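You operate a simulated robot arm through the tools that you are given. There is no shell and no other tool. Be economical: measure what you need, move in short steps, check, and stop when the job is done.

You run a simulated robot arm. Do the job below in one go: nothing can be reset, and whatever is moved stays where it is left.

JOB
Fill the cabinet's water tray to about FULL from the blue jug.
Fine: pull the tray out, put the jug back, push the tray in; cabinet stays off. Set down upright: blue jug. Where these are worked on the way, their far stop is far enough and under half their travel is too little: water tray.
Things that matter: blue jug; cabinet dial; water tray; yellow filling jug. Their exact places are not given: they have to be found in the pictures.

The check looks at the end state, three seconds after you hand in, the way a careful person would. Anything else that was tipped, shoved, dropped, spilled or broken makes it a failure.

ROBOT AND FRAMES
A 7-joint arm with a three-finger gripper, on a carriage that runs on a rail from [-1240, -6] to [1240, 6] (x, y) and turns from -2.409 to 3.403 rad about z. Base frame: it is fixed where the carriage stands at the start and does not move with it; the origin is on the floor, on the carriage's upright axis, x ahead of it, y to its left, z up. Lengths are in mm, angles in rad, forces in N, time in s.
With the tool pointing down near the work surface it reaches from about 200 to 660 mm from the robot's upright axis, wherever it stands. Its first joint turns from -2.007 to 2.007 rad. Places, roughly: blue jug [1250, 750, 750]; cabinet dial [500, 400, 700]; water tray [800, 500, 700]; yellow filling jug [1000, 1000, 750]. Payload 2.69 kg.
The tool frame sits at the grasp point between the pads (the TCP): z along the fingers, y along the line on which they close. The tips reach 30 mm beyond it. The gripper opens to 128 mm. The gripper's body begins 117 mm behind the TCP.
Orientation is told as [roll, pitch, yaw] about the base's x, y, z axes, in that order, counted from this pose: with the fingers straight down and closing along the base's y, the tool's x points along the base's -x, its y along +y and its z along -z.

CONTROLS
- The arm moves only by the tool drive_tool. Its argument "rows" is a list of rows, each a list of 7 numbers: the shift along the base's x, y, z in units of 25 mm (1.0 is 25 mm), then the turn, a rotation vector about the base's x, y, z in units of 6 degrees (1.0 is 6 degrees), then the gripper command, from -1 (fully open) to 1 (shut), values between in proportion. In form: [[dx, dy, dz, ax, ay, az, claw], ...]. A call has 1 to 12 rows; each row shifts and turns the commanded pose from where the row before left it. A call with a number of a shift or a turn outside -1 to 1 is refused whole. Each row takes 0.2 s and may step no farther than 50 mm and 0.15 rad from the row before; otherwise, or with a gripper value out of range, the whole call is refused. A pose out of reach is approached as far as the arm can. The call stops where the force on the tool passes 90 N (or 10 N more than at its start, if that is more) or the arm is blocked; 0.2 s more then pass. Each finger halts on what it meets, pressing with about 44 N; the grip force reading is that of the motor and also rises with nothing between the fingers. The clock runs only during rows and for 0.2 s after the last one: add rows that do not move to give the fingers time. The reply holds the time, the measured pose of the TCP, the force on the tool along the base axes, the opening and the grip force, in the units named above and with some noise, with the torque about the TCP (base axes, N m) and any sound that the robot's microphone picked up.
- Cameras (640 x 400 px; columns grow to the right, rows downward): "scene" is now at [22, 178.5, 1320.3]; the picture's right is [0.13, -0.99, 0.00], its down [-0.66, -0.09, -0.74] and it looks along [0.74, 0.10, -0.67] (base axes); focal length 285 px, centre (320, 200). "wrist" rides on the gripper at [58, 54, -131] in the tool frame; the picture's right is [-0.68, 0.74, 0.00], its down [-0.62, -0.57, -0.55] and it looks along [-0.40, -0.37, 0.84] (tool axes); focal length 234 px, centre (320, 200).
- snapshot(camera): a new picture of that camera. The clock stands still meanwhile.
- move_column(by): slides the trunk up (or, below 0, down) by that many mm; the arm and the scene camera ride with it, the base frame stays. It gives what a move gives, with no picture.
- drive_base(legs): drives the robot by 1 to 6 legs, each [ahead, left, turn to the left] in mm, mm and rad, along the robot's own axes; the way and the turn of a leg run together, so that a leg with both is an arc; at most 1500 mm and 3.142 rad a leg. The arm and the cameras ride along, it lands a little off, and it stops where it bumps. It keeps to its track: a leg is cut to what the track allows. It gives what a move gives.
- aim_head(pan, tilt): turns the head with the scene camera to pan (to the left, within 2.705 rad either way) and tilt (down, from -0.506 to 1.204), counted from straight ahead of the robot. It gives what a move gives.
- probe_pixels(camera, pixels): for up to 12 pixels [column, row] of the newest picture of that camera ("zoom" is the newest enlarged one), the place [x, y, z] in the base frame of the surface seen there, good to about 3 mm. The clock stands still meanwhile.
- close_up(camera, box): a new picture of the part [left, top, right, bottom] of that camera's present view, enlarged. The clock stands still meanwhile.
- job_done(): hands the job in; it is judged then, once.

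Go step by step. Measure first, check grasps and placings, and put right what went wrong. The budget is 80 turns and 68 pictures, counting those below and the enlarged ones. Unless the task says otherwise, let go and move clear before handing in.

The tools are called after ">>>" as a command line: name --pt "numbers of a row" for each row, then --argument value for the rest, lists and objects as JSON in quotes. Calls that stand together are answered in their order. drive_tool: Moves the arm, as the interface text tells. Its arguments: {"type":"object","properties":{"rows":{"type":"array"}},"required":["rows"]} The other tools are called the same way: move_column (by) slides the trunk up or down; drive_base (legs) drives the base; aim_head (pan, tilt) turns the head that bears the scene camera; snapshot (camera) takes a picture; probe_pixels (camera, pixels) gives the place of the surface under pixels of a picture; close_up (camera, box) takes an enlarged picture of a part of a camera's view; job_done () hands the job in.

At the start:

```text
t: 0.0
eef_pos: [363.5, 226.7, 901.3]
ee_rot: [0.001, 0.0, 0.0]
wrist_force: [0.5, 0.6, 1.0]
moment: [0.0, 0.04, -0.01]
finger_gap: 127.9
grasp_force: 0.1
trunk travel left (down, up): [-475.0, 515.0]
robot x, y, heading: [0.3, 1.1, -0.008]
head pan, tilt: [0.133, 0.735]
```

scene: 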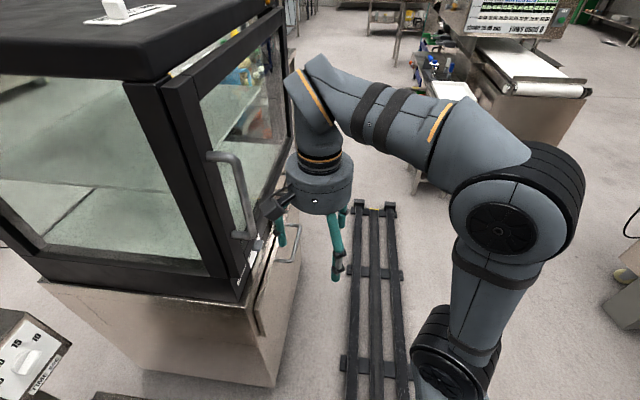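
wrist: 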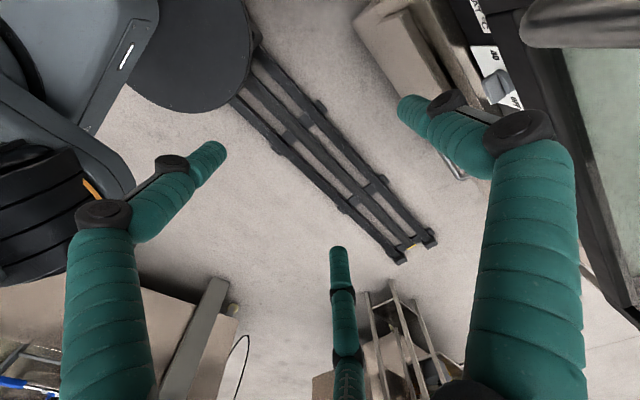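

The scene shows a glass cabinet to the left of the rail, with a base drawer/handle near (290,240). I'll look around with the head.

>>> aim_head --pan 0.75 --tilt 0.6

>>> snapshot --camera "scene"

>>> close_up --camera "wrist" --box '[400, 0, 640, 150]'

```text
t: 1.0
eef_pos: [363.3, 226.5, 901.3]
ee_rot: [-0.001, -0.001, 0.002]
wrist_force: [-1.0, 0.4, -0.4]
moment: [-0.02, 0.02, 0.01]
finger_gap: 127.9
grasp_force: 0.1
trunk travel left (down, up): [-475.0, 515.0]
robot x, y, heading: [0.8, 1.2, 0.0]
head pan, tilt: [0.75, 0.6]
```

```text
65 pictures are left
```

scene: 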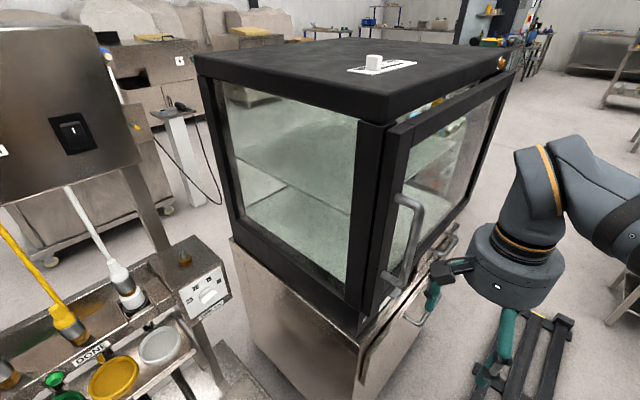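

```text
2.67 times, centred on (520, 75) of wrist
```

zoom: 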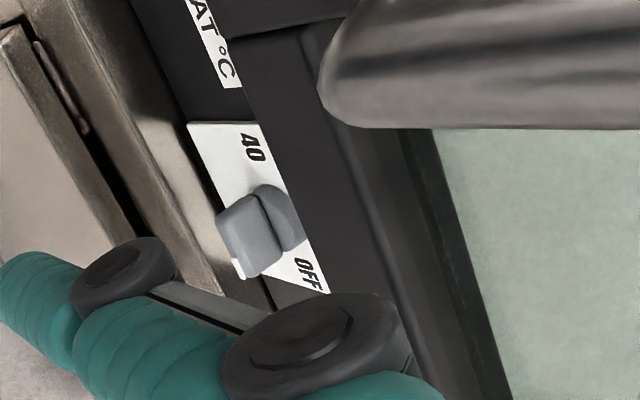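

The dial is on the cabinet front, below the door. I'll probe the front's layout before driving along the rail.

>>> probe_pixels --camera "scene" --pixels '[[375, 290], [410, 210], [392, 290], [500, 80], [380, 130], [445, 245], [420, 318], [360, 370], [507, 65], [530, 310], [560, 330]]'

>>> probe_pixels --camera "zoom" --pixels '[[250, 235], [210, 140], [310, 280], [230, 60], [420, 90], [300, 200]]'

>>> aim_head --pan 0.3 --tilt 0.4

>>> snapshot --camera "scene"

```text
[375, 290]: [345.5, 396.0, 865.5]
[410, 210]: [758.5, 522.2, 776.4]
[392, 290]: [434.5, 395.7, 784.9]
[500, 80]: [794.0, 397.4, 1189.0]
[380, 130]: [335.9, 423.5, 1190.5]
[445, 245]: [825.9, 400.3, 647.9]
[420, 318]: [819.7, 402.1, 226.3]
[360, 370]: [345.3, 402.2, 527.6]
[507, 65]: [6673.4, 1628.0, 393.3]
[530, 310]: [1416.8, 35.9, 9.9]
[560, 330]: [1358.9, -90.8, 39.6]
```

```text
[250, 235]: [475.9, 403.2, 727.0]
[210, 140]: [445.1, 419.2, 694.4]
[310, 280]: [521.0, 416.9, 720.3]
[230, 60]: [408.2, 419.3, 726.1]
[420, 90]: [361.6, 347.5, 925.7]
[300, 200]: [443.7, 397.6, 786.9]
```

```text
t: 1.9
eef_pos: [362.3, 225.3, 901.9]
ee_rot: [0.001, -0.002, 0.002]
wrist_force: [-0.2, -0.6, -0.6]
moment: [0.0, -0.03, 0.01]
finger_gap: 127.7
grasp_force: 0.1
trunk travel left (down, up): [-475.0, 515.0]
robot x, y, heading: [-2.6, -1.0, 0.001]
head pan, tilt: [0.3, 0.4]
```

```text
63 pictures are left
```

scene: 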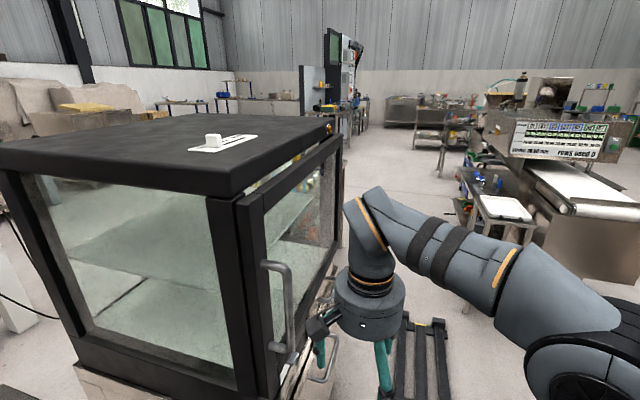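

The cabinet front is at y≈400, x 336–830, with handles sticking out to y≈347. I'll pull the arm back toward the rail and drive 800 ahead to see the tray and jugs.

>>> drive_tool --pt "0 -1 0 0 0 0 0" --pt "0 -1 0 0 0 0 0" --pt "0 -1 0 0 0 0 0" --pt "0 -1 0 0 0 0 0" --pt "0 -1 0 0 0 0 0" --pt "0 -1 0 0 0 0 0"

>>> drive_base --legs '[[800, 0, 0]]'

>>> aim_head --pan 1.2 --tilt 0.7

>>> snapshot --camera "scene"

```text
t: 3.3
eef_pos: [363.1, 74.9, 900.5]
ee_rot: [-0.001, -0.001, 0.0]
wrist_force: [0.7, 0.4, 0.8]
moment: [0.0, -0.02, -0.03]
finger_gap: 64.1
grasp_force: 0.1
trunk travel left (down, up): [-475.0, 515.0]
robot x, y, heading: [-0.0, 2.7, 0.001]
head pan, tilt: [0.3, 0.4]
```

```text
t: 7.6
eef_pos: [1152.0, 79.2, 900.7]
ee_rot: [0.0, 0.001, 0.0]
wrist_force: [0.2, -0.2, 0.3]
moment: [0.01, 0.01, 0.03]
finger_gap: 63.9
grasp_force: 0.0
trunk travel left (down, up): [-475.0, 515.0]
robot x, y, heading: [793.0, 3.1, 0.001]
head pan, tilt: [0.3, 0.4]
```

```text
t: 8.8
eef_pos: [1154.5, 79.0, 900.3]
ee_rot: [0.0, -0.001, 0.0]
wrist_force: [-0.3, -0.1, -0.3]
moment: [0.0, 0.01, 0.02]
finger_gap: 63.9
grasp_force: 0.2
trunk travel left (down, up): [-475.0, 515.0]
robot x, y, heading: [791.9, 2.7, -0.003]
head pan, tilt: [1.201, 0.7]
```

```text
62 pictures are left
```

scene: 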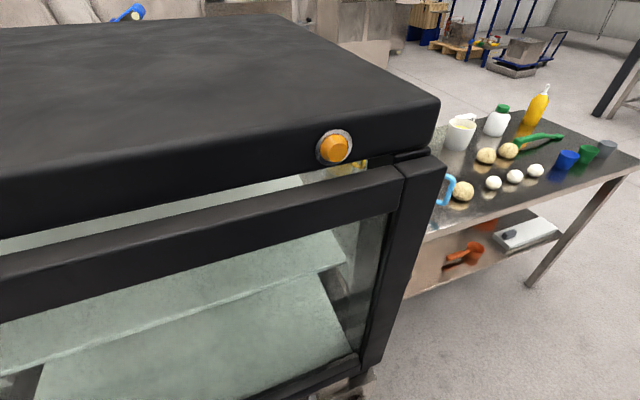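

A table with jugs is beyond the cabinet (blue handle near (447,190), a yellowish jug at (460,130)). I'll drive farther and look again.

>>> drive_base --legs '[[420, 0, 0]]'

>>> aim_head --pan 1.6 --tilt 0.7

>>> snapshot --camera "scene"

```text
t: 11.4
eef_pos: [1581.3, 81.6, 900.2]
ee_rot: [0.001, 0.001, 0.001]
wrist_force: [-0.7, 0.3, 0.5]
moment: [0.02, 0.04, 0.02]
finger_gap: 63.8
grasp_force: 0.1
trunk travel left (down, up): [-475.0, 515.0]
robot x, y, heading: [1221.1, 3.4, -0.001]
head pan, tilt: [1.201, 0.7]
```

```text
t: 12.2
eef_pos: [1580.7, 80.2, 900.5]
ee_rot: [0.0, 0.001, -0.002]
wrist_force: [-0.2, -0.4, -0.6]
moment: [-0.02, 0.0, -0.01]
finger_gap: 64.0
grasp_force: 0.0
trunk travel left (down, up): [-475.0, 515.0]
robot x, y, heading: [1216.0, 5.5, -0.002]
head pan, tilt: [1.6, 0.7]
```

```text
61 pictures are left
```

scene: 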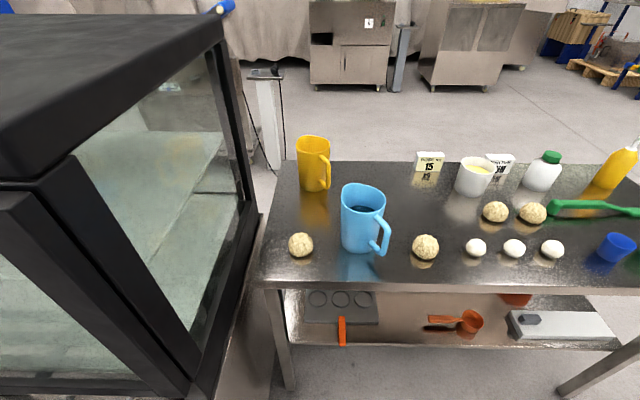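

The blue jug (360,215), with its handle to the right, and the yellow jug (313,165) are visible. I'll take close-ups and probe them.

>>> close_up --camera "scene" --box '[260, 120, 460, 290]'

>>> probe_pixels --camera "scene" --pixels '[[360, 190], [362, 208], [360, 250], [345, 220], [380, 215], [388, 232], [377, 250], [300, 245], [425, 245], [330, 270], [313, 185], [265, 275]]'

>>> aim_head --pan 2.4 --tilt 0.9

>>> snapshot --camera "scene"

```text
2.35 times, centred on (360, 205) of scene
```

zoom: 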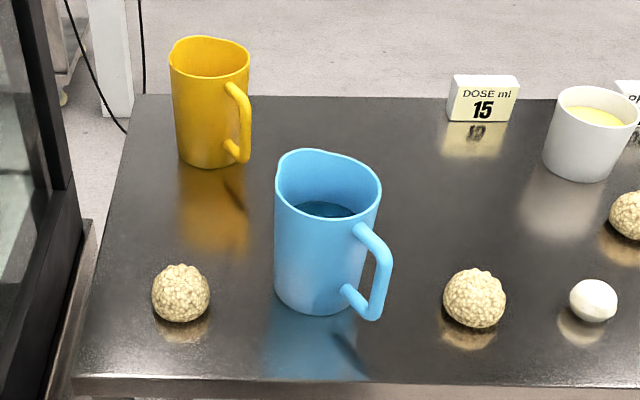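

```text
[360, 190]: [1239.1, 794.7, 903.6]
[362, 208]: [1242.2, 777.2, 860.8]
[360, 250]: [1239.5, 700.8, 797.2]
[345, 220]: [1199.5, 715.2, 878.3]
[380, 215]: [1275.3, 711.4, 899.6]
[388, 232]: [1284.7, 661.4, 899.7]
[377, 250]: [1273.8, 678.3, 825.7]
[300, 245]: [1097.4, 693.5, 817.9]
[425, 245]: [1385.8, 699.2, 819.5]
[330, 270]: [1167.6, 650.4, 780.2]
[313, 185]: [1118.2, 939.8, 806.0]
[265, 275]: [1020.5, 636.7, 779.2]
```

```text
t: 13.4
eef_pos: [1580.6, 81.4, 899.2]
ee_rot: [-0.001, 0.0, -0.001]
wrist_force: [-0.9, -0.2, -0.1]
moment: [0.04, 0.01, -0.01]
finger_gap: 63.9
grasp_force: 0.1
trunk travel left (down, up): [-475.0, 515.0]
robot x, y, heading: [1219.1, 7.7, 0.001]
head pan, tilt: [2.4, 0.901]
```

```text
59 pictures are left
```

scene: 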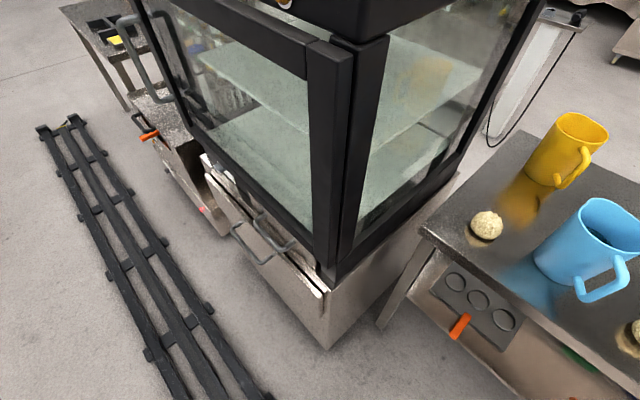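

The cabinet's lower front is seen at (230–330,160–300), with what look like two handles. I'll zoom there.

>>> close_up --camera "scene" --box '[180, 140, 360, 320]'

>>> probe_pixels --camera "scene" --pixels '[[265, 220], [293, 245], [265, 262], [235, 232], [325, 292], [318, 298], [300, 262], [310, 280], [240, 200], [320, 260], [290, 300]]'

```text
2.22 times, centred on (270, 230) of scene
```

zoom: 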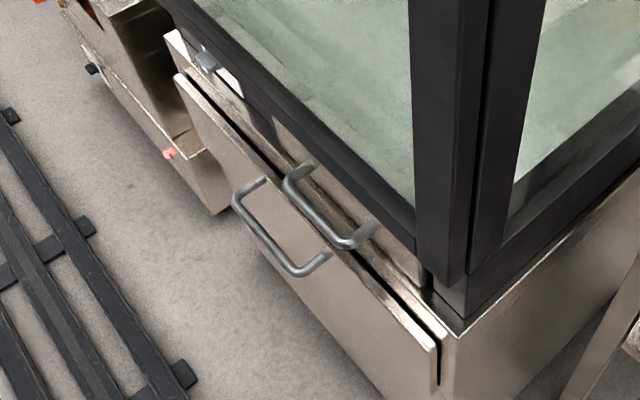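

```text
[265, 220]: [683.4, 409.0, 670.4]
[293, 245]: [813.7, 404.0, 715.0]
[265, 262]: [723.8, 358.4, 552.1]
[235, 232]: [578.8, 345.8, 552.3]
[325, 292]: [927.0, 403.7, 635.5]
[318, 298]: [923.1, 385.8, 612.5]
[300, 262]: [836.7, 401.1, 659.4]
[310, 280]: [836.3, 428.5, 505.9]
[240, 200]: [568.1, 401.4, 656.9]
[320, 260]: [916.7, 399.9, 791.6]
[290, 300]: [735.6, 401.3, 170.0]
```

The upper handle (zoom (330,210)) should be the water tray, and the lower (280,230) another drawer. I'll probe both handles in detail.

>>> probe_pixels --camera "zoom" --pixels '[[288, 185], [312, 215], [345, 243], [372, 228], [310, 165], [238, 200], [297, 272], [325, 257], [400, 255], [420, 275], [230, 110], [205, 60]]'

```text
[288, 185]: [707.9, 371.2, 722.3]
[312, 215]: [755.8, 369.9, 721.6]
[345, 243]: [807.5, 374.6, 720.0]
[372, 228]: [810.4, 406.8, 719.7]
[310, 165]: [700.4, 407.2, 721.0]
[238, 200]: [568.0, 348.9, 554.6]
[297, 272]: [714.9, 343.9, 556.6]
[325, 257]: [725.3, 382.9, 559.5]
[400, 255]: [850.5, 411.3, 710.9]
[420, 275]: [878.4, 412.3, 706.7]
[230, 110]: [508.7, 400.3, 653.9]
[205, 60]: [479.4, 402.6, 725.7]
```

The tray handle bar runs x 700–812 at y≈371, z≈721, with the front panel at y≈412. I plan to work from x≈1220: turn the robot left 2.0 rad (swing is clear of cabinet and table), then lower the trunk.

>>> drive_base --legs '[[0, 0, 2.0]]'

>>> move_column --by -150

>>> aim_head --pan 0.4 --tilt 0.6

>>> snapshot --camera "scene"

```text
t: 18.6
eef_pos: [997.6, 302.1, 900.3]
ee_rot: [0.0, -0.001, 2.005]
wrist_force: [1.0, 0.4, -0.7]
moment: [0.0, 0.01, -0.02]
finger_gap: 64.1
grasp_force: 0.1
trunk travel left (down, up): [-475.0, 515.0]
robot x, y, heading: [1217.8, 5.0, 2.009]
head pan, tilt: [2.4, 0.901]
```

```text
t: 20.3
eef_pos: [996.1, 302.7, 751.0]
ee_rot: [-0.001, -0.001, 2.006]
wrist_force: [0.0, 0.5, 0.0]
moment: [-0.05, 0.0, -0.02]
finger_gap: 64.1
grasp_force: 0.0
trunk travel left (down, up): [-325.0, 665.0]
robot x, y, heading: [1213.5, 2.8, 2.004]
head pan, tilt: [2.4, 0.901]
```

```text
t: 22.3
eef_pos: [997.1, 302.8, 750.2]
ee_rot: [0.0, 0.0, 2.006]
wrist_force: [0.9, 0.3, 0.6]
moment: [0.0, 0.0, -0.02]
finger_gap: 64.0
grasp_force: 0.1
trunk travel left (down, up): [-325.0, 665.0]
robot x, y, heading: [1220.2, 4.3, 2.006]
head pan, tilt: [0.4, 0.6]
```

```text
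57 pictures are left
```

scene: 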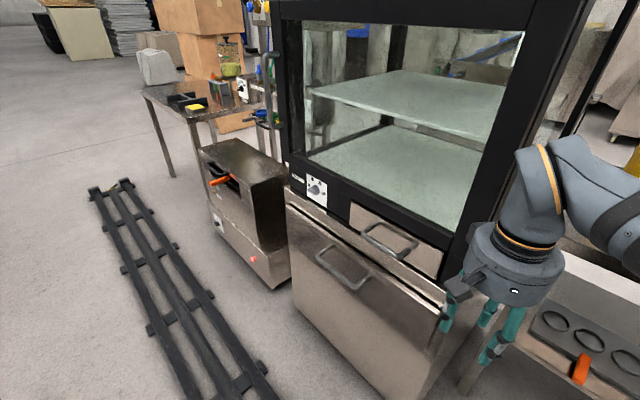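

The tray drawer face is clear at (350–440,205–275) with its handle at (390,240). I'll pitch the tool from down towards horizontal while moving left of the table, in front of the cabinet.

>>> drive_tool --pt "-0.4 -0.4 0 0.907 0.422 0 0" --pt "-0.4 -0.4 0 0.907 0.422 0 0" --pt "-0.4 -0.4 0 0.907 0.422 0 0" --pt "-0.4 -0.4 0 0.907 0.422 0 0" --pt "-0.4 -0.4 0 0.907 0.422 0 0" --pt "-0.4 -0.4 0 0.907 0.422 0 0" --pt "-0.4 -0.4 0 0.907 0.422 0 0" --pt "-0.4 -0.4 0 0.907 0.422 0 0"

>>> drive_tool --pt "-0.4 0 0 0.907 0.422 0 0" --pt "-0.4 0 0 0.907 0.422 0 0" --pt "-0.4 0 0 0.907 0.422 0 0" --pt "-0.4 0 0 0.907 0.422 0 0" --pt "-0.4 0 0 0.907 0.422 0 0" --pt "-0.4 0 0 0.907 0.422 0 0" --pt "-0.4 0 0 0.907 0.422 0 0"

>>> snapshot --camera "scene"

```text
t: 24.1
eef_pos: [918.1, 223.7, 749.1]
ee_rot: [0.002, -0.839, 2.003]
wrist_force: [0.8, 0.7, 0.8]
moment: [-0.01, 0.01, 0.01]
finger_gap: 63.8
grasp_force: 0.0
trunk travel left (down, up): [-325.0, 665.0]
robot x, y, heading: [1221.6, 3.1, 2.007]
head pan, tilt: [0.4, 0.6]
```

```text
t: 25.7
eef_pos: [847.0, 222.4, 750.9]
ee_rot: [2.431, -1.571, -0.426]
wrist_force: [-0.2, -0.5, -0.5]
moment: [-0.02, 0.01, 0.0]
finger_gap: 63.8
grasp_force: 0.1
trunk travel left (down, up): [-325.0, 665.0]
robot x, y, heading: [1218.7, 9.9, 2.007]
head pan, tilt: [0.4, 0.6]
```

```text
56 pictures are left
```

scene: 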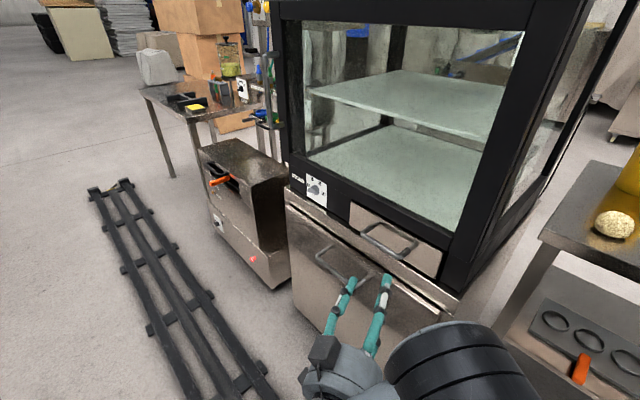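

The hand is horizontal. Now I'll roll it 90° and move to the pre-grasp in front of the handle.

>>> drive_tool --pt "0 0 -0.1 -0.422 0.907 0 0" --pt "0 0 -0.1 -0.422 0.907 0 0" --pt "0 0 -0.1 -0.422 0.907 0 0" --pt "0 0 -0.1 -0.422 0.907 0 0" --pt "0 0 -0.1 -0.422 0.907 0 0" --pt "0 0 -0.1 -0.422 0.907 0 0" --pt "0 0 -0.1 -0.422 0.907 0 0" --pt "0 0 -0.1 -0.422 0.907 0 0"

>>> drive_tool --pt "-0.3 0.3 -0.1 -0.422 0.907 0 0" --pt "-0.3 0.3 -0.1 -0.422 0.907 0 0" --pt "-0.3 0.3 0 -0.422 0.907 0 0" --pt "-0.3 0.3 0 -0.422 0.907 0 0" --pt "-0.3 0.3 0 -0.422 0.907 0 0" --pt "-0.3 0.3 0 -0.422 0.907 0 0" --pt "0 0 0 -0.422 0.907 0 0"

>>> close_up --camera "scene" --box '[260, 160, 500, 340]'

>>> snapshot --camera "wrist"

```text
t: 27.5
eef_pos: [849.0, 222.2, 729.6]
ee_rot: [1.57, -0.732, 0.438]
wrist_force: [0.3, -0.2, -0.3]
moment: [-0.02, 0.0, 0.05]
finger_gap: 63.8
grasp_force: 0.2
trunk travel left (down, up): [-325.0, 665.0]
robot x, y, heading: [1219.0, 4.0, 2.001]
head pan, tilt: [0.4, 0.6]
```

```text
t: 29.1
eef_pos: [746.3, 219.6, 791.1]
ee_rot: [1.572, -0.001, 0.431]
wrist_force: [0.1, -0.2, 0.4]
moment: [0.01, -0.02, 0.01]
finger_gap: 63.9
grasp_force: 0.1
out of reach, approached as far as the arm can: row 3, 4, 5, 6, 7
trunk travel left (down, up): [-325.0, 665.0]
robot x, y, heading: [1218.5, 5.4, 2.007]
head pan, tilt: [0.4, 0.6]
```

```text
2.22 times, centred on (380, 250) of scene
```

zoom: 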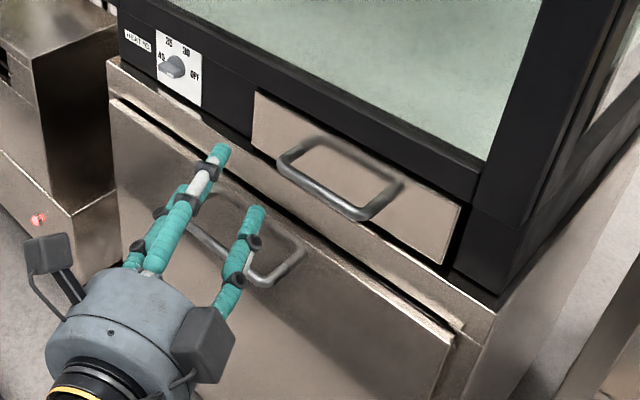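

```text
54 pictures are left
```

wrist: 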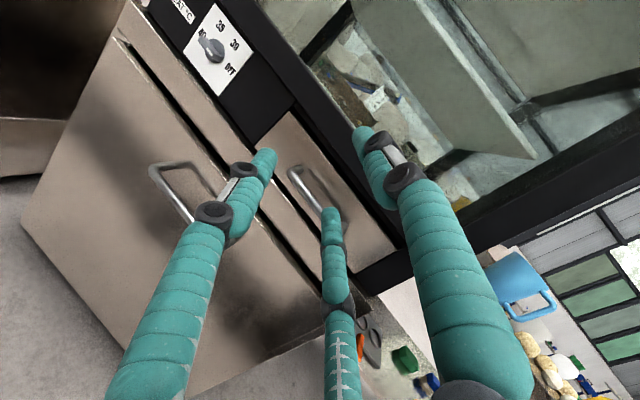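

The arm hit a joint limit: TCP is now at (746,220,791), which is higher than commanded. I'll lower the trunk so that the handle height is easier to reach, then go forward.

>>> move_column --by -150

>>> drive_tool --pt "0 0 0.5 0 0 0 0" --pt "0 0 0.5 0 0 0 0" --pt "0 0 0.5 0 0 0 0" --pt "0 0 0.5 0 0 0 0"

```text
t: 30.8
eef_pos: [746.7, 219.0, 641.6]
ee_rot: [1.572, -0.001, 0.431]
wrist_force: [0.4, -0.5, 0.4]
moment: [0.02, 0.02, 0.03]
finger_gap: 64.1
grasp_force: 0.0
trunk travel left (down, up): [-175.0, 815.0]
robot x, y, heading: [1219.0, 5.1, 2.005]
head pan, tilt: [0.4, 0.6]
```

```text
t: 31.8
eef_pos: [747.7, 220.3, 690.7]
ee_rot: [1.57, -0.003, 0.43]
wrist_force: [-0.4, -0.8, -0.6]
moment: [-0.01, 0.01, 0.0]
finger_gap: 64.2
grasp_force: 0.2
trunk travel left (down, up): [-175.0, 815.0]
robot x, y, heading: [1217.4, 3.7, 2.005]
head pan, tilt: [0.4, 0.6]
```

Now it moves freely. I'll raise to z≈721 and advance in +y to just short of the bar.

>>> drive_tool --pt "0.1 0.3 0.6 0 0 0 0" --pt "0.1 0.6 0.6 0 0 0 0" --pt "0.1 0.8 0 0 0 0 0" --pt "0.1 0.8 0 0 0 0 0" --pt "0 0.8 0 0 0 0 0"

>>> snapshot --camera "wrist"

>>> close_up --camera "scene" --box '[260, 60, 500, 240]'

```text
t: 33.0
eef_pos: [754.9, 301.8, 720.3]
ee_rot: [1.569, -0.004, 0.432]
wrist_force: [-0.5, -0.4, 0.6]
moment: [0.01, -0.01, -0.05]
finger_gap: 64.0
grasp_force: 0.1
trunk travel left (down, up): [-175.0, 815.0]
robot x, y, heading: [1217.9, 6.5, 2.001]
head pan, tilt: [0.4, 0.6]
```

```text
53 pictures are left
```

wrist: 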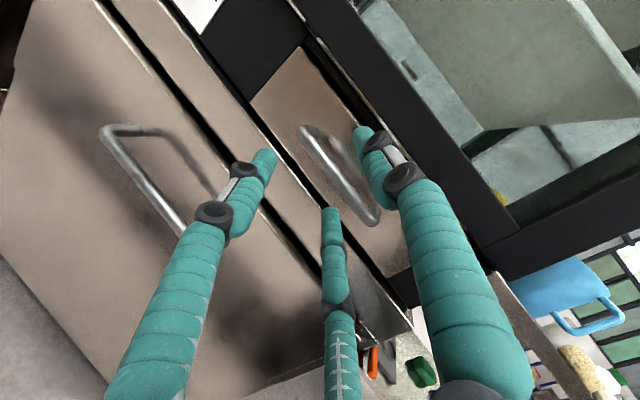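

```text
2.22 times, centred on (380, 150) of scene
```

zoom: 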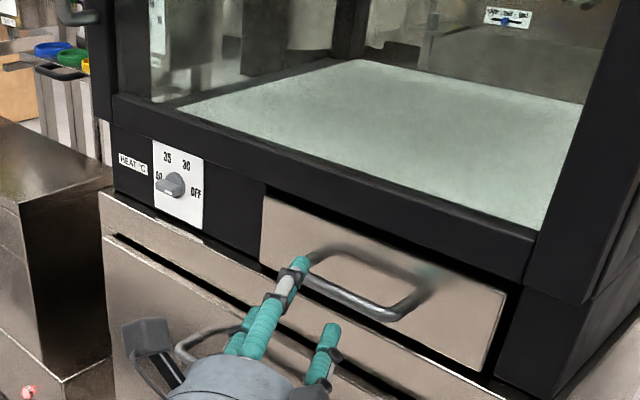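

The bar is centred between the fingers but the tool is yawed 25°, so I'll square it to the panel first.

>>> drive_tool --pt "0 0 0 0 0 -1 0" --pt "0 0 0 0 0 -1 0" --pt "0 0 0 0 0 -1 0" --pt "0 0 0 0 0 -1 0"

```text
t: 34.0
eef_pos: [756.8, 302.5, 721.1]
ee_rot: [1.572, -0.001, 0.009]
wrist_force: [-0.3, 0.2, 0.2]
moment: [-0.03, 0.0, 0.03]
finger_gap: 64.2
grasp_force: 0.2
trunk travel left (down, up): [-175.0, 815.0]
robot x, y, heading: [1217.5, 4.7, 2.007]
head pan, tilt: [0.4, 0.6]
```

Squared. Next I'll advance to y≈364 and close on the bar.

>>> drive_tool --pt "0 0.8 0 0 0 0 0" --pt "0 0.8 0 0 0 0 0" --pt "0 0.5 0 0 0 0 0" --pt "0 0.4 0 0 0 0 0" --pt "0 0 0 0 0 0 1" --pt "0 0 0 0 0 0 1" --pt "0 0 0 0 0 0 1" --pt "0 0 0 0 0 0 1" --pt "0 0 0 0 0 0 1"

>>> snapshot --camera "wrist"

```text
t: 36.0
eef_pos: [762.9, 368.1, 709.5]
ee_rot: [1.543, -0.007, -0.01]
wrist_force: [18.3, 2.3, -46.1]
moment: [-0.28, 0.46, -0.39]
finger_gap: 22.5
grasp_force: 35.8
trunk travel left (down, up): [-175.0, 815.0]
robot x, y, heading: [1216.9, 4.9, 2.007]
head pan, tilt: [0.4, 0.6]
```

```text
51 pictures are left
```

wrist: 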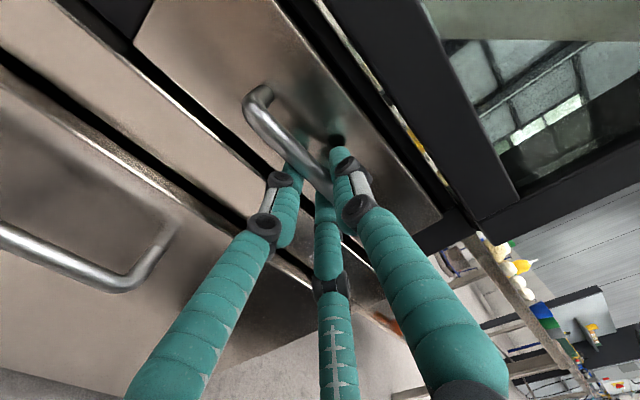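

The lower fingers met the bar first (Fz −46), so the bar sits lower than I commanded. I'll lower the command to relieve it and keep closing.

>>> drive_tool --pt "0 0 -0.25 0 0 0 1" --pt "0 0 -0.25 0 0 0 1" --pt "0 0 0 0 0 0 1" --pt "0 0 0 0 0 0 1"

```text
t: 37.0
eef_pos: [762.4, 365.3, 709.6]
ee_rot: [1.569, 0.008, 0.006]
wrist_force: [32.2, 2.3, 15.2]
moment: [0.06, -0.44, -1.12]
finger_gap: 22.0
grasp_force: 45.2
trunk travel left (down, up): [-175.0, 815.0]
robot x, y, heading: [1220.4, 7.8, 2.012]
head pan, tilt: [0.4, 0.6]
```

Gripped (gap 22, 45 N). I'll relieve the x load and begin pulling gently.

>>> drive_tool --pt "0.2 -0.3 -0.05 0 0 0 1" --pt "0 -0.5 0 0 0 0 1" --pt "0 -0.5 0 0 0 0 1" --pt "0 -0.5 0 0 0 0 1"

>>> snapshot --camera "wrist"

```text
t: 38.0
eef_pos: [760.8, 317.9, 710.3]
ee_rot: [1.577, 0.001, 0.019]
wrist_force: [5.3, 0.4, 28.7]
moment: [0.11, -0.12, -0.36]
finger_gap: 22.3
grasp_force: 45.1
trunk travel left (down, up): [-175.0, 815.0]
robot x, y, heading: [1219.1, 4.0, 2.006]
head pan, tilt: [0.4, 0.6]
```

```text
50 pictures are left
```

wrist: 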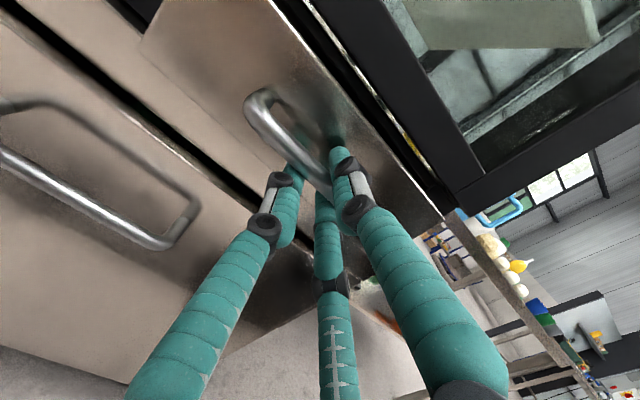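

The tray is sliding with the grip. I'll continue pulling.

>>> drive_tool --pt "0 -0.6 0.1 0 0 0 1" --pt "0 -0.6 0.1 0 0 0 1" --pt "0 -0.6 0 0 0 0 1" --pt "0 -0.6 0 0 0 0 1" --pt "0 -0.6 0 0 0 0 1" --pt "0 -0.6 0 0 0 0 1"

>>> snapshot --camera "scene"

```text
t: 39.4
eef_pos: [762.5, 230.2, 709.4]
ee_rot: [1.568, -0.005, 0.009]
wrist_force: [-1.4, -1.5, -14.3]
moment: [-0.1, 0.23, -0.7]
finger_gap: 21.8
grasp_force: 44.8
trunk travel left (down, up): [-175.0, 815.0]
robot x, y, heading: [1218.5, 5.3, 2.008]
head pan, tilt: [0.4, 0.6]
```

```text
49 pictures are left
```

scene: 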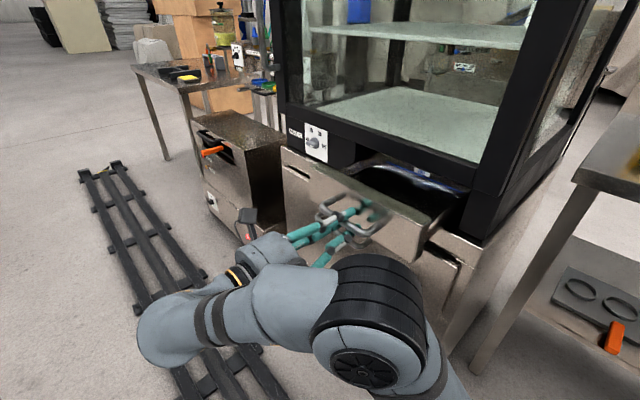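

It's about 138 mm out. I'll keep pulling to find the stop.

>>> drive_tool --pt "0 -0.5 -0.05 0 0 0 1" --pt "0 -0.5 0 0 0 0 1" --pt "0 -0.5 0 0 0 0 1" --pt "0 -0.5 0 0 0 0 1" --pt "0 0 0 0 0 0 1"

>>> close_up --camera "scene" --box '[280, 100, 500, 270]'

```text
t: 40.6
eef_pos: [761.4, 180.7, 710.6]
ee_rot: [1.568, -0.005, 0.009]
wrist_force: [4.9, -1.3, -11.3]
moment: [-0.06, 0.17, -0.7]
finger_gap: 21.8
grasp_force: 44.9
trunk travel left (down, up): [-175.0, 815.0]
robot x, y, heading: [1219.0, 4.8, 2.006]
head pan, tilt: [0.4, 0.6]
```

```text
2.35 times, centred on (390, 185) of scene
```

zoom: 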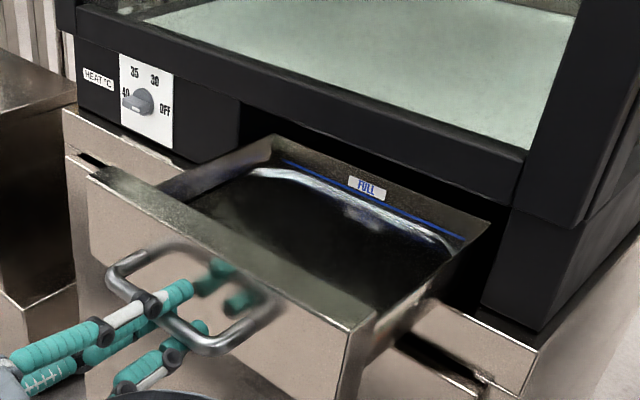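

The tray with its FULL line at the rear wall is visible. I'll pull a little more to check for the stop.

>>> drive_tool --pt "0 -0.4 0 0 0 0 1" --pt "0 -0.4 0 0 0 0 1" --pt "0 -0.4 0 0 0 0 1" --pt "0 0 0 0 0 0 1"

>>> close_up --camera "scene" --box '[280, 100, 500, 270]'

>>> close_up --camera "scene" --box '[295, 110, 355, 160]'

```text
t: 41.6
eef_pos: [758.8, 141.3, 710.7]
ee_rot: [1.575, -0.003, 0.031]
wrist_force: [0.6, -2.9, 0.0]
moment: [0.0, 0.02, 0.05]
finger_gap: 1.8
grasp_force: 31.5
trunk travel left (down, up): [-175.0, 815.0]
robot x, y, heading: [1218.2, 3.4, 2.01]
head pan, tilt: [0.4, 0.6]
```

```text
2.35 times, centred on (390, 185) of scene
```

zoom: 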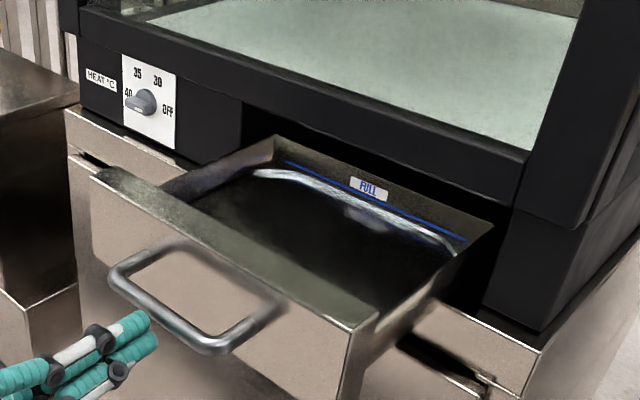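

```text
8.00 times, centred on (325, 135) of scene
```

zoom: 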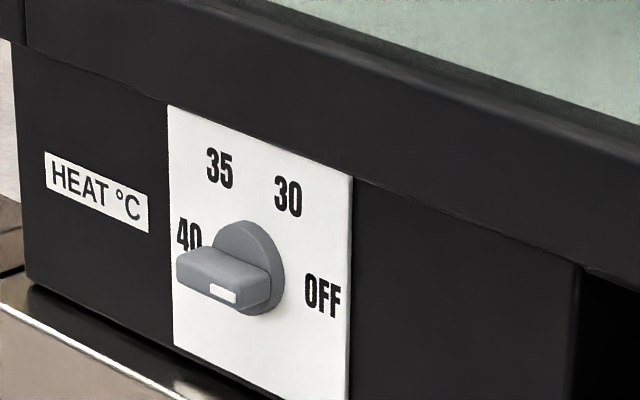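

The fingers slipped off at the tray's far stop, and the tray stayed fully out. The dial's white mark points to OFF, good. I'll back off, raise the trunk, and look down into the tray.

>>> drive_tool --pt "0 -0.8 0 0 0 0 -0.5" --pt "0 -0.8 0 0 0 0 -0.5" --pt "0.5 0 0 0 0 0 -0.5"

>>> move_column --by 350

>>> aim_head --pan 0.45 --tilt 0.95

>>> snapshot --camera "scene"

```text
t: 42.4
eef_pos: [772.8, 108.8, 710.9]
ee_rot: [1.57, -0.002, 0.01]
wrist_force: [-0.7, 0.0, -0.2]
moment: [0.01, 0.02, -0.02]
finger_gap: 58.7
grasp_force: 0.1
trunk travel left (down, up): [-175.0, 815.0]
robot x, y, heading: [1217.6, 5.5, 2.002]
head pan, tilt: [0.4, 0.6]
```

```text
t: 45.8
eef_pos: [773.9, 109.6, 1059.7]
ee_rot: [1.57, -0.001, 0.012]
wrist_force: [0.5, 0.0, 0.6]
moment: [-0.01, -0.01, 0.0]
finger_gap: 95.9
grasp_force: 0.0
trunk travel left (down, up): [-525.0, 465.0]
robot x, y, heading: [1216.7, 1.3, 2.006]
head pan, tilt: [0.4, 0.6]
```

```text
t: 46.7
eef_pos: [773.6, 110.1, 1060.6]
ee_rot: [1.571, -0.001, 0.012]
wrist_force: [0.0, -0.6, 0.2]
moment: [-0.02, 0.05, -0.02]
finger_gap: 96.0
grasp_force: 0.0
trunk travel left (down, up): [-525.0, 465.0]
robot x, y, heading: [1217.4, 2.4, 2.001]
head pan, tilt: [0.45, 0.949]
```

```text
45 pictures are left
```

scene: 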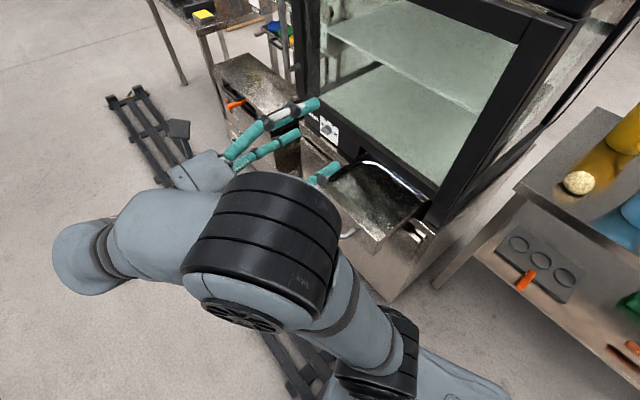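

The arm partly blocks the view, so I'll move it towards the jug first, rolling the hand back so that the fingers close horizontally.

>>> drive_tool --pt "0.4 0.4 -0.2 0 -1 0 -1" --pt "0.4 0.4 -0.2 0 -1 0 -1" --pt "0.4 0.4 -0.2 0 -1 0 -1" --pt "0.4 0.4 -0.2 0 -1 0 -1" --pt "0.4 0.4 -0.2 0 -1 0 -1" --pt "0.4 0.4 -0.2 0 -1 0 -1" --pt "0.4 0.4 -0.2 0 -1 0 -1" --pt "0.4 0.4 -0.2 0 -1 0 -1"

>>> drive_tool --pt "0.4 0.4 -0.2 0 -1 0 -1" --pt "0.4 0.4 -0.2 0 -1 0 -1" --pt "0.4 0.4 -0.2 0 -1 0 -1" --pt "0.4 0.4 -0.2 0 -1 0 -1" --pt "0.4 0.4 -0.2 0 -1 0 -1" --pt "0.4 0.4 -0.2 0 -1 0 -1" --pt "0.4 0.4 -0.2 0 -1 0 -1"

```text
t: 48.5
eef_pos: [854.2, 190.8, 1021.2]
ee_rot: [1.557, -0.842, 0.017]
wrist_force: [0.4, 0.4, 0.5]
moment: [-0.01, -0.02, 0.0]
finger_gap: 127.9
grasp_force: 0.1
trunk travel left (down, up): [-525.0, 465.0]
robot x, y, heading: [1219.4, 6.3, 2.009]
head pan, tilt: [0.45, 0.949]
```

```text
t: 50.1
eef_pos: [923.7, 260.3, 987.1]
ee_rot: [-0.369, -1.559, 1.938]
wrist_force: [-0.1, 0.8, -0.5]
moment: [0.01, 0.02, 0.0]
finger_gap: 128.1
grasp_force: 0.1
trunk travel left (down, up): [-525.0, 465.0]
robot x, y, heading: [1217.4, 2.0, 2.003]
head pan, tilt: [0.45, 0.949]
```

Next I'll move across towards the jug with a 30° yaw so the tool faces along the handle–spout line.

>>> drive_tool --pt "1 0.8 0 0 0 0.5 -1" --pt "1 0.8 0 0 0 0.5 -1" --pt "1 0.8 0 0 0 0.5 -1" --pt "1 0.8 0 0 0 0.5 -1" --pt "1 0.8 0 0 0 0.5 -1" --pt "1 0.8 0 0 0 0.5 -1" --pt "1 0.8 0 0 0 0.5 -1" --pt "1 0.8 0 0 0 0.5 -1" --pt "1 0.8 0 0 0 0.5 -1" --pt "1 0.8 0 0 0 0.5 -1" --pt "1 0 0 0 0 0 -1" --pt "1 0 0 0 0 0 -1"

>>> aim_head --pan 0.5 --tilt 0.95

>>> snapshot --camera "scene"

>>> snapshot --camera "wrist"

```text
t: 51.9
eef_pos: [996.2, 419.7, 1019.9]
ee_rot: [-1.415, -1.535, -2.747]
wrist_force: [0.1, -36.7, 4.2]
moment: [-0.19, 0.34, 2.34]
finger_gap: 128.5
grasp_force: 0.5
out of reach, approached as far as the arm can: row 4, 5, 6, 7, 9
trunk travel left (down, up): [-525.0, 465.0]
robot x, y, heading: [1216.0, 6.3, 2.013]
head pan, tilt: [0.45, 0.949]
stopped in row 9: the force on the tool passed its limit (the readings are from after the stop); the commanded pose is now the measured one
```

```text
t: 52.5
eef_pos: [997.5, 419.8, 1019.1]
ee_rot: [-1.471, -1.533, -2.697]
wrist_force: [-0.7, -42.5, 4.7]
moment: [-0.19, 0.47, 2.63]
finger_gap: 128.5
grasp_force: 0.1
trunk travel left (down, up): [-525.0, 465.0]
robot x, y, heading: [1218.3, 2.2, 2.014]
head pan, tilt: [0.499, 0.949]
```

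```text
44 pictures are left
```

scene: 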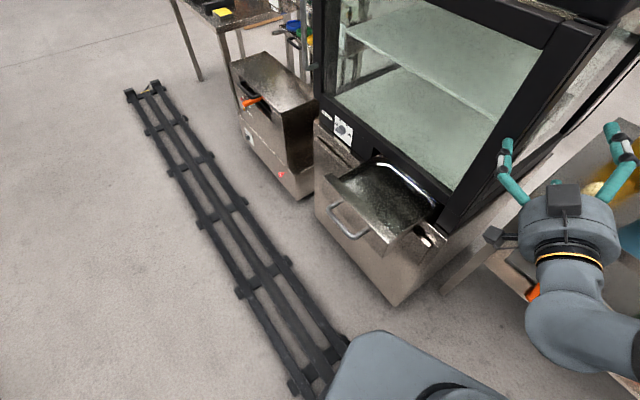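

```text
43 pictures are left
```

wrist: 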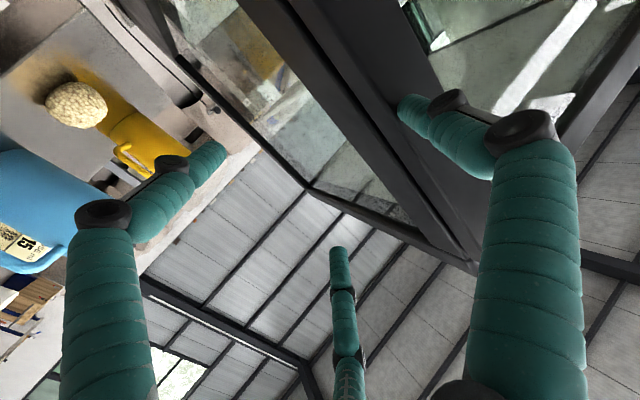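

The left finger touched the cabinet corner (Fy −42 N), since the out-of-reach rows bent the path. I'll back off immediately towards −y and +x.

>>> drive_tool --pt "0.4 -1 0 0 0 0 -1" --pt "0.6 -1 0 0 0 0 -1" --pt "0.8 -0.6 0 0 0 0 -1" --pt "0.8 0 0 0 0 0 -1"

>>> probe_pixels --camera "scene" --pixels '[[348, 225], [386, 250], [395, 190], [380, 215], [430, 205], [375, 160], [330, 180], [435, 215], [350, 190], [400, 215], [445, 225], [410, 225]]'

>>> close_up --camera "scene" --box '[310, 130, 470, 260]'

```text
t: 53.5
eef_pos: [1044.1, 431.9, 1036.4]
ee_rot: [-1.185, -1.54, -3.006]
wrist_force: [-0.3, 0.0, 0.4]
moment: [0.05, -0.02, 0.02]
finger_gap: 127.9
grasp_force: 0.1
out of reach, approached as far as the arm can: row 1, 2, 3
trunk travel left (down, up): [-525.0, 465.0]
robot x, y, heading: [1220.2, 2.7, 2.009]
head pan, tilt: [0.499, 0.949]
```

```text
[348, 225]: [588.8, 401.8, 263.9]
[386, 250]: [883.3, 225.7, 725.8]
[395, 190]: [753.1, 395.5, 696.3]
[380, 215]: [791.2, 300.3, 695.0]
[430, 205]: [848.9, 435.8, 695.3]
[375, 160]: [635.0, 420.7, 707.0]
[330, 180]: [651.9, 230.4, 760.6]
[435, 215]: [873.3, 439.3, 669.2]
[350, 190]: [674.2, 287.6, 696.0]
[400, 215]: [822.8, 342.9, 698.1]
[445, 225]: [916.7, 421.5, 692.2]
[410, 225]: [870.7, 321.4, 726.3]
```

```text
3.08 times, centred on (390, 195) of scene
```

zoom: 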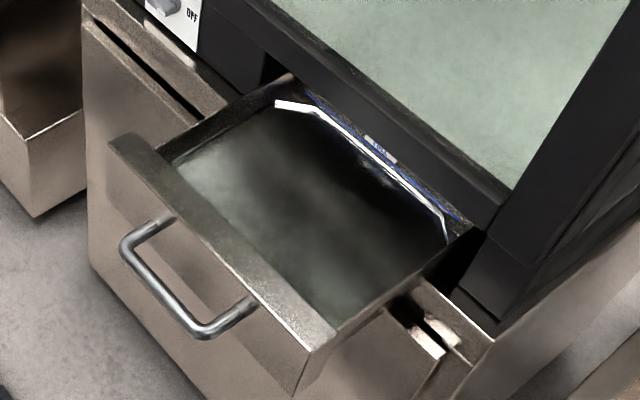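

Tray interior spans x≈655–865, y≈235–440, floor or water near z≈696. I'll probe the FULL line.

>>> probe_pixels --camera "zoom" --pixels '[[352, 137], [420, 187], [372, 145], [385, 160], [345, 128], [430, 215], [340, 130], [330, 120], [300, 200], [250, 220], [330, 250], [440, 240]]'

>>> snapshot --camera "scene"

```text
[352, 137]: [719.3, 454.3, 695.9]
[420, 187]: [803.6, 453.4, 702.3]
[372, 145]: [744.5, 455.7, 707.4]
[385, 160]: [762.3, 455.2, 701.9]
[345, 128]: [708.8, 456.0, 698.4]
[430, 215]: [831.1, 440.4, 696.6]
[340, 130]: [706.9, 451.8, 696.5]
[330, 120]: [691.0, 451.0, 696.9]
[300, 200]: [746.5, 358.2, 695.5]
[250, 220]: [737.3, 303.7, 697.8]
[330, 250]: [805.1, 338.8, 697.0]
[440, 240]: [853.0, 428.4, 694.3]
```

```text
41 pictures are left
```

scene: 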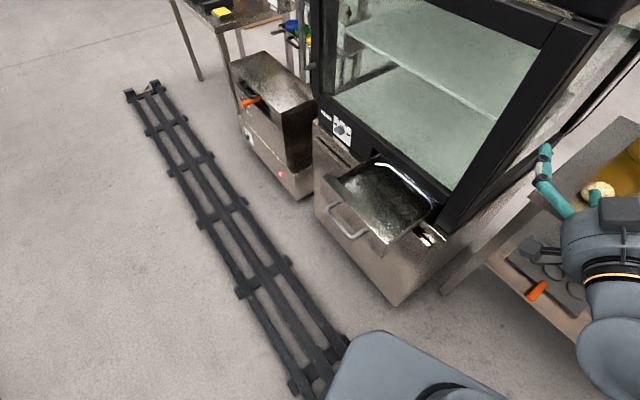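

The FULL line sits near z≈702 and the tray surface near 696. A horizontal tool seems to need height relative to the trunk, so I'll shift away from the cabinet and lower the trunk by 200 for the jug.

>>> drive_tool --pt "0.8 0 0.3 0 0 0 -1" --pt "0.8 0 0.3 0 0 0 -1" --pt "0.8 0 0.3 0 0 0 -1" --pt "0.8 0 0.3 0 0 0 -1"

>>> move_column --by -200

>>> aim_head --pan -0.4 --tilt 0.65

>>> snapshot --camera "scene"

```text
t: 54.5
eef_pos: [1096.3, 426.8, 1069.5]
ee_rot: [-1.181, -1.537, -3.009]
wrist_force: [-0.5, -0.4, 0.8]
moment: [0.01, -0.02, 0.01]
finger_gap: 128.0
grasp_force: 0.0
out of reach, approached as far as the arm can: row 2, 3, 4
trunk travel left (down, up): [-525.0, 465.0]
robot x, y, heading: [1216.3, 3.9, 2.015]
head pan, tilt: [0.499, 0.949]
```

```text
t: 56.7
eef_pos: [1090.3, 433.2, 864.2]
ee_rot: [-0.907, -1.534, 3.002]
wrist_force: [-0.6, -0.2, 0.1]
moment: [0.01, 0.02, 0.0]
finger_gap: 128.0
grasp_force: 0.1
trunk travel left (down, up): [-325.0, 665.0]
robot x, y, heading: [1215.6, 7.8, 2.01]
head pan, tilt: [0.499, 0.949]
```

```text
t: 57.9
eef_pos: [1090.5, 434.8, 863.3]
ee_rot: [-0.904, -1.532, 3.001]
wrist_force: [-0.1, 0.0, 0.1]
moment: [0.02, -0.02, 0.01]
finger_gap: 127.7
grasp_force: 0.1
trunk travel left (down, up): [-325.0, 665.0]
robot x, y, heading: [1218.6, 3.3, 2.014]
head pan, tilt: [-0.4, 0.649]
```

```text
40 pictures are left
```

scene: 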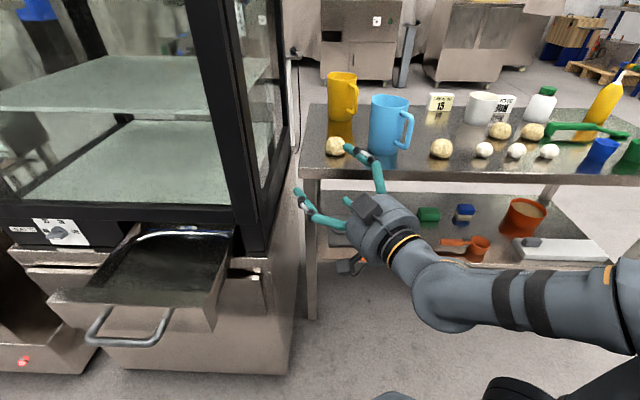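

The view confirms the hand is in front of the table, slightly short of the jug (blue at (390,125), handle toward robot-right). I'll move to the pre-grasp on the handle side.

>>> drive_tool --pt "1 0.3 0 0 0 0 -1" --pt "1 0.5 0 0 0 0 -1" --pt "1 0.6 0 0 0 0 -1" --pt "1 0.7 0 0 0 0 -1" --pt "1 0.7 0 0 0 0 -1" --pt "1 0.7 0 0 0 0 -1" --pt "1 0.7 0 0 0 0 -1" --pt "1 0.7 0 0 0 0 -1"

>>> snapshot --camera "wrist"

```text
t: 59.7
eef_pos: [1089.4, 460.8, 869.9]
ee_rot: [-1.14, -1.537, -3.054]
wrist_force: [0.0, 1.4, 0.2]
moment: [0.03, -0.01, -0.06]
finger_gap: 127.9
grasp_force: 0.0
out of reach, approached as far as the arm can: row 1, 2, 3, 4, 5, 6, 7, 8
trunk travel left (down, up): [-325.0, 665.0]
robot x, y, heading: [1220.6, 4.7, 2.011]
head pan, tilt: [-0.4, 0.649]
```

```text
39 pictures are left
```

wrist: 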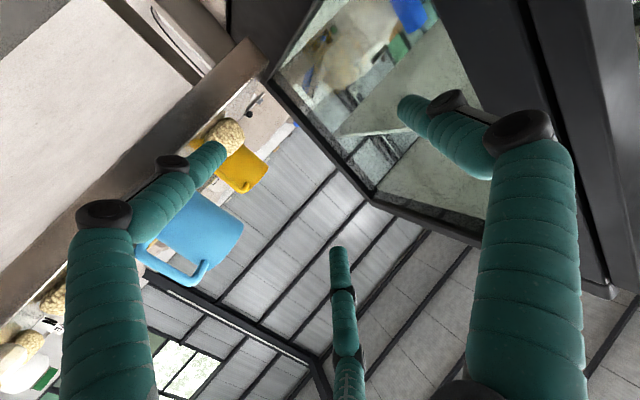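

A joint limit is blocking the horizontal posture here. I'll pitch the tool down about 54° and then try the transit again.

>>> drive_tool --pt "0 0 0.2 -0.87 -0.5 0 -1" --pt "0 0 0.2 -0.87 -0.5 0 -1" --pt "0 0 0.2 -0.87 -0.5 0 -1" --pt "0 0 0.2 -0.87 -0.5 0 -1" --pt "0 0 0.2 -0.87 -0.5 0 -1" --pt "0 0 0.2 -0.87 -0.5 0 -1" --pt "0 0 0.2 -0.87 -0.5 0 -1" --pt "0 0 0.2 -0.87 -0.5 0 -1" --pt "0 0 0.2 -0.87 -0.5 0 -1"

>>> drive_tool --pt "1 0.3 0.2 0 0 0 -1" --pt "1 0.5 0.2 0 0 0 -1" --pt "1 0.6 0.2 0 0 0 -1" --pt "1 0.7 0.2 0 0 0 -1"

```text
t: 61.7
eef_pos: [1098.2, 469.2, 907.4]
ee_rot: [-0.075, -0.725, 2.132]
wrist_force: [0.5, 0.0, 0.6]
moment: [0.03, -0.02, 0.01]
finger_gap: 128.0
grasp_force: 0.0
out of reach, approached as far as the arm can: row 3, 4
trunk travel left (down, up): [-325.0, 665.0]
robot x, y, heading: [1215.7, 4.9, 2.009]
head pan, tilt: [-0.4, 0.649]
```

```text
t: 62.7
eef_pos: [1199.3, 520.9, 928.6]
ee_rot: [-0.075, -0.725, 2.133]
wrist_force: [0.0, -0.2, 0.1]
moment: [-0.01, 0.0, 0.0]
finger_gap: 127.9
grasp_force: 0.1
trunk travel left (down, up): [-325.0, 665.0]
robot x, y, heading: [1216.5, 3.3, 2.011]
head pan, tilt: [-0.4, 0.649]
```

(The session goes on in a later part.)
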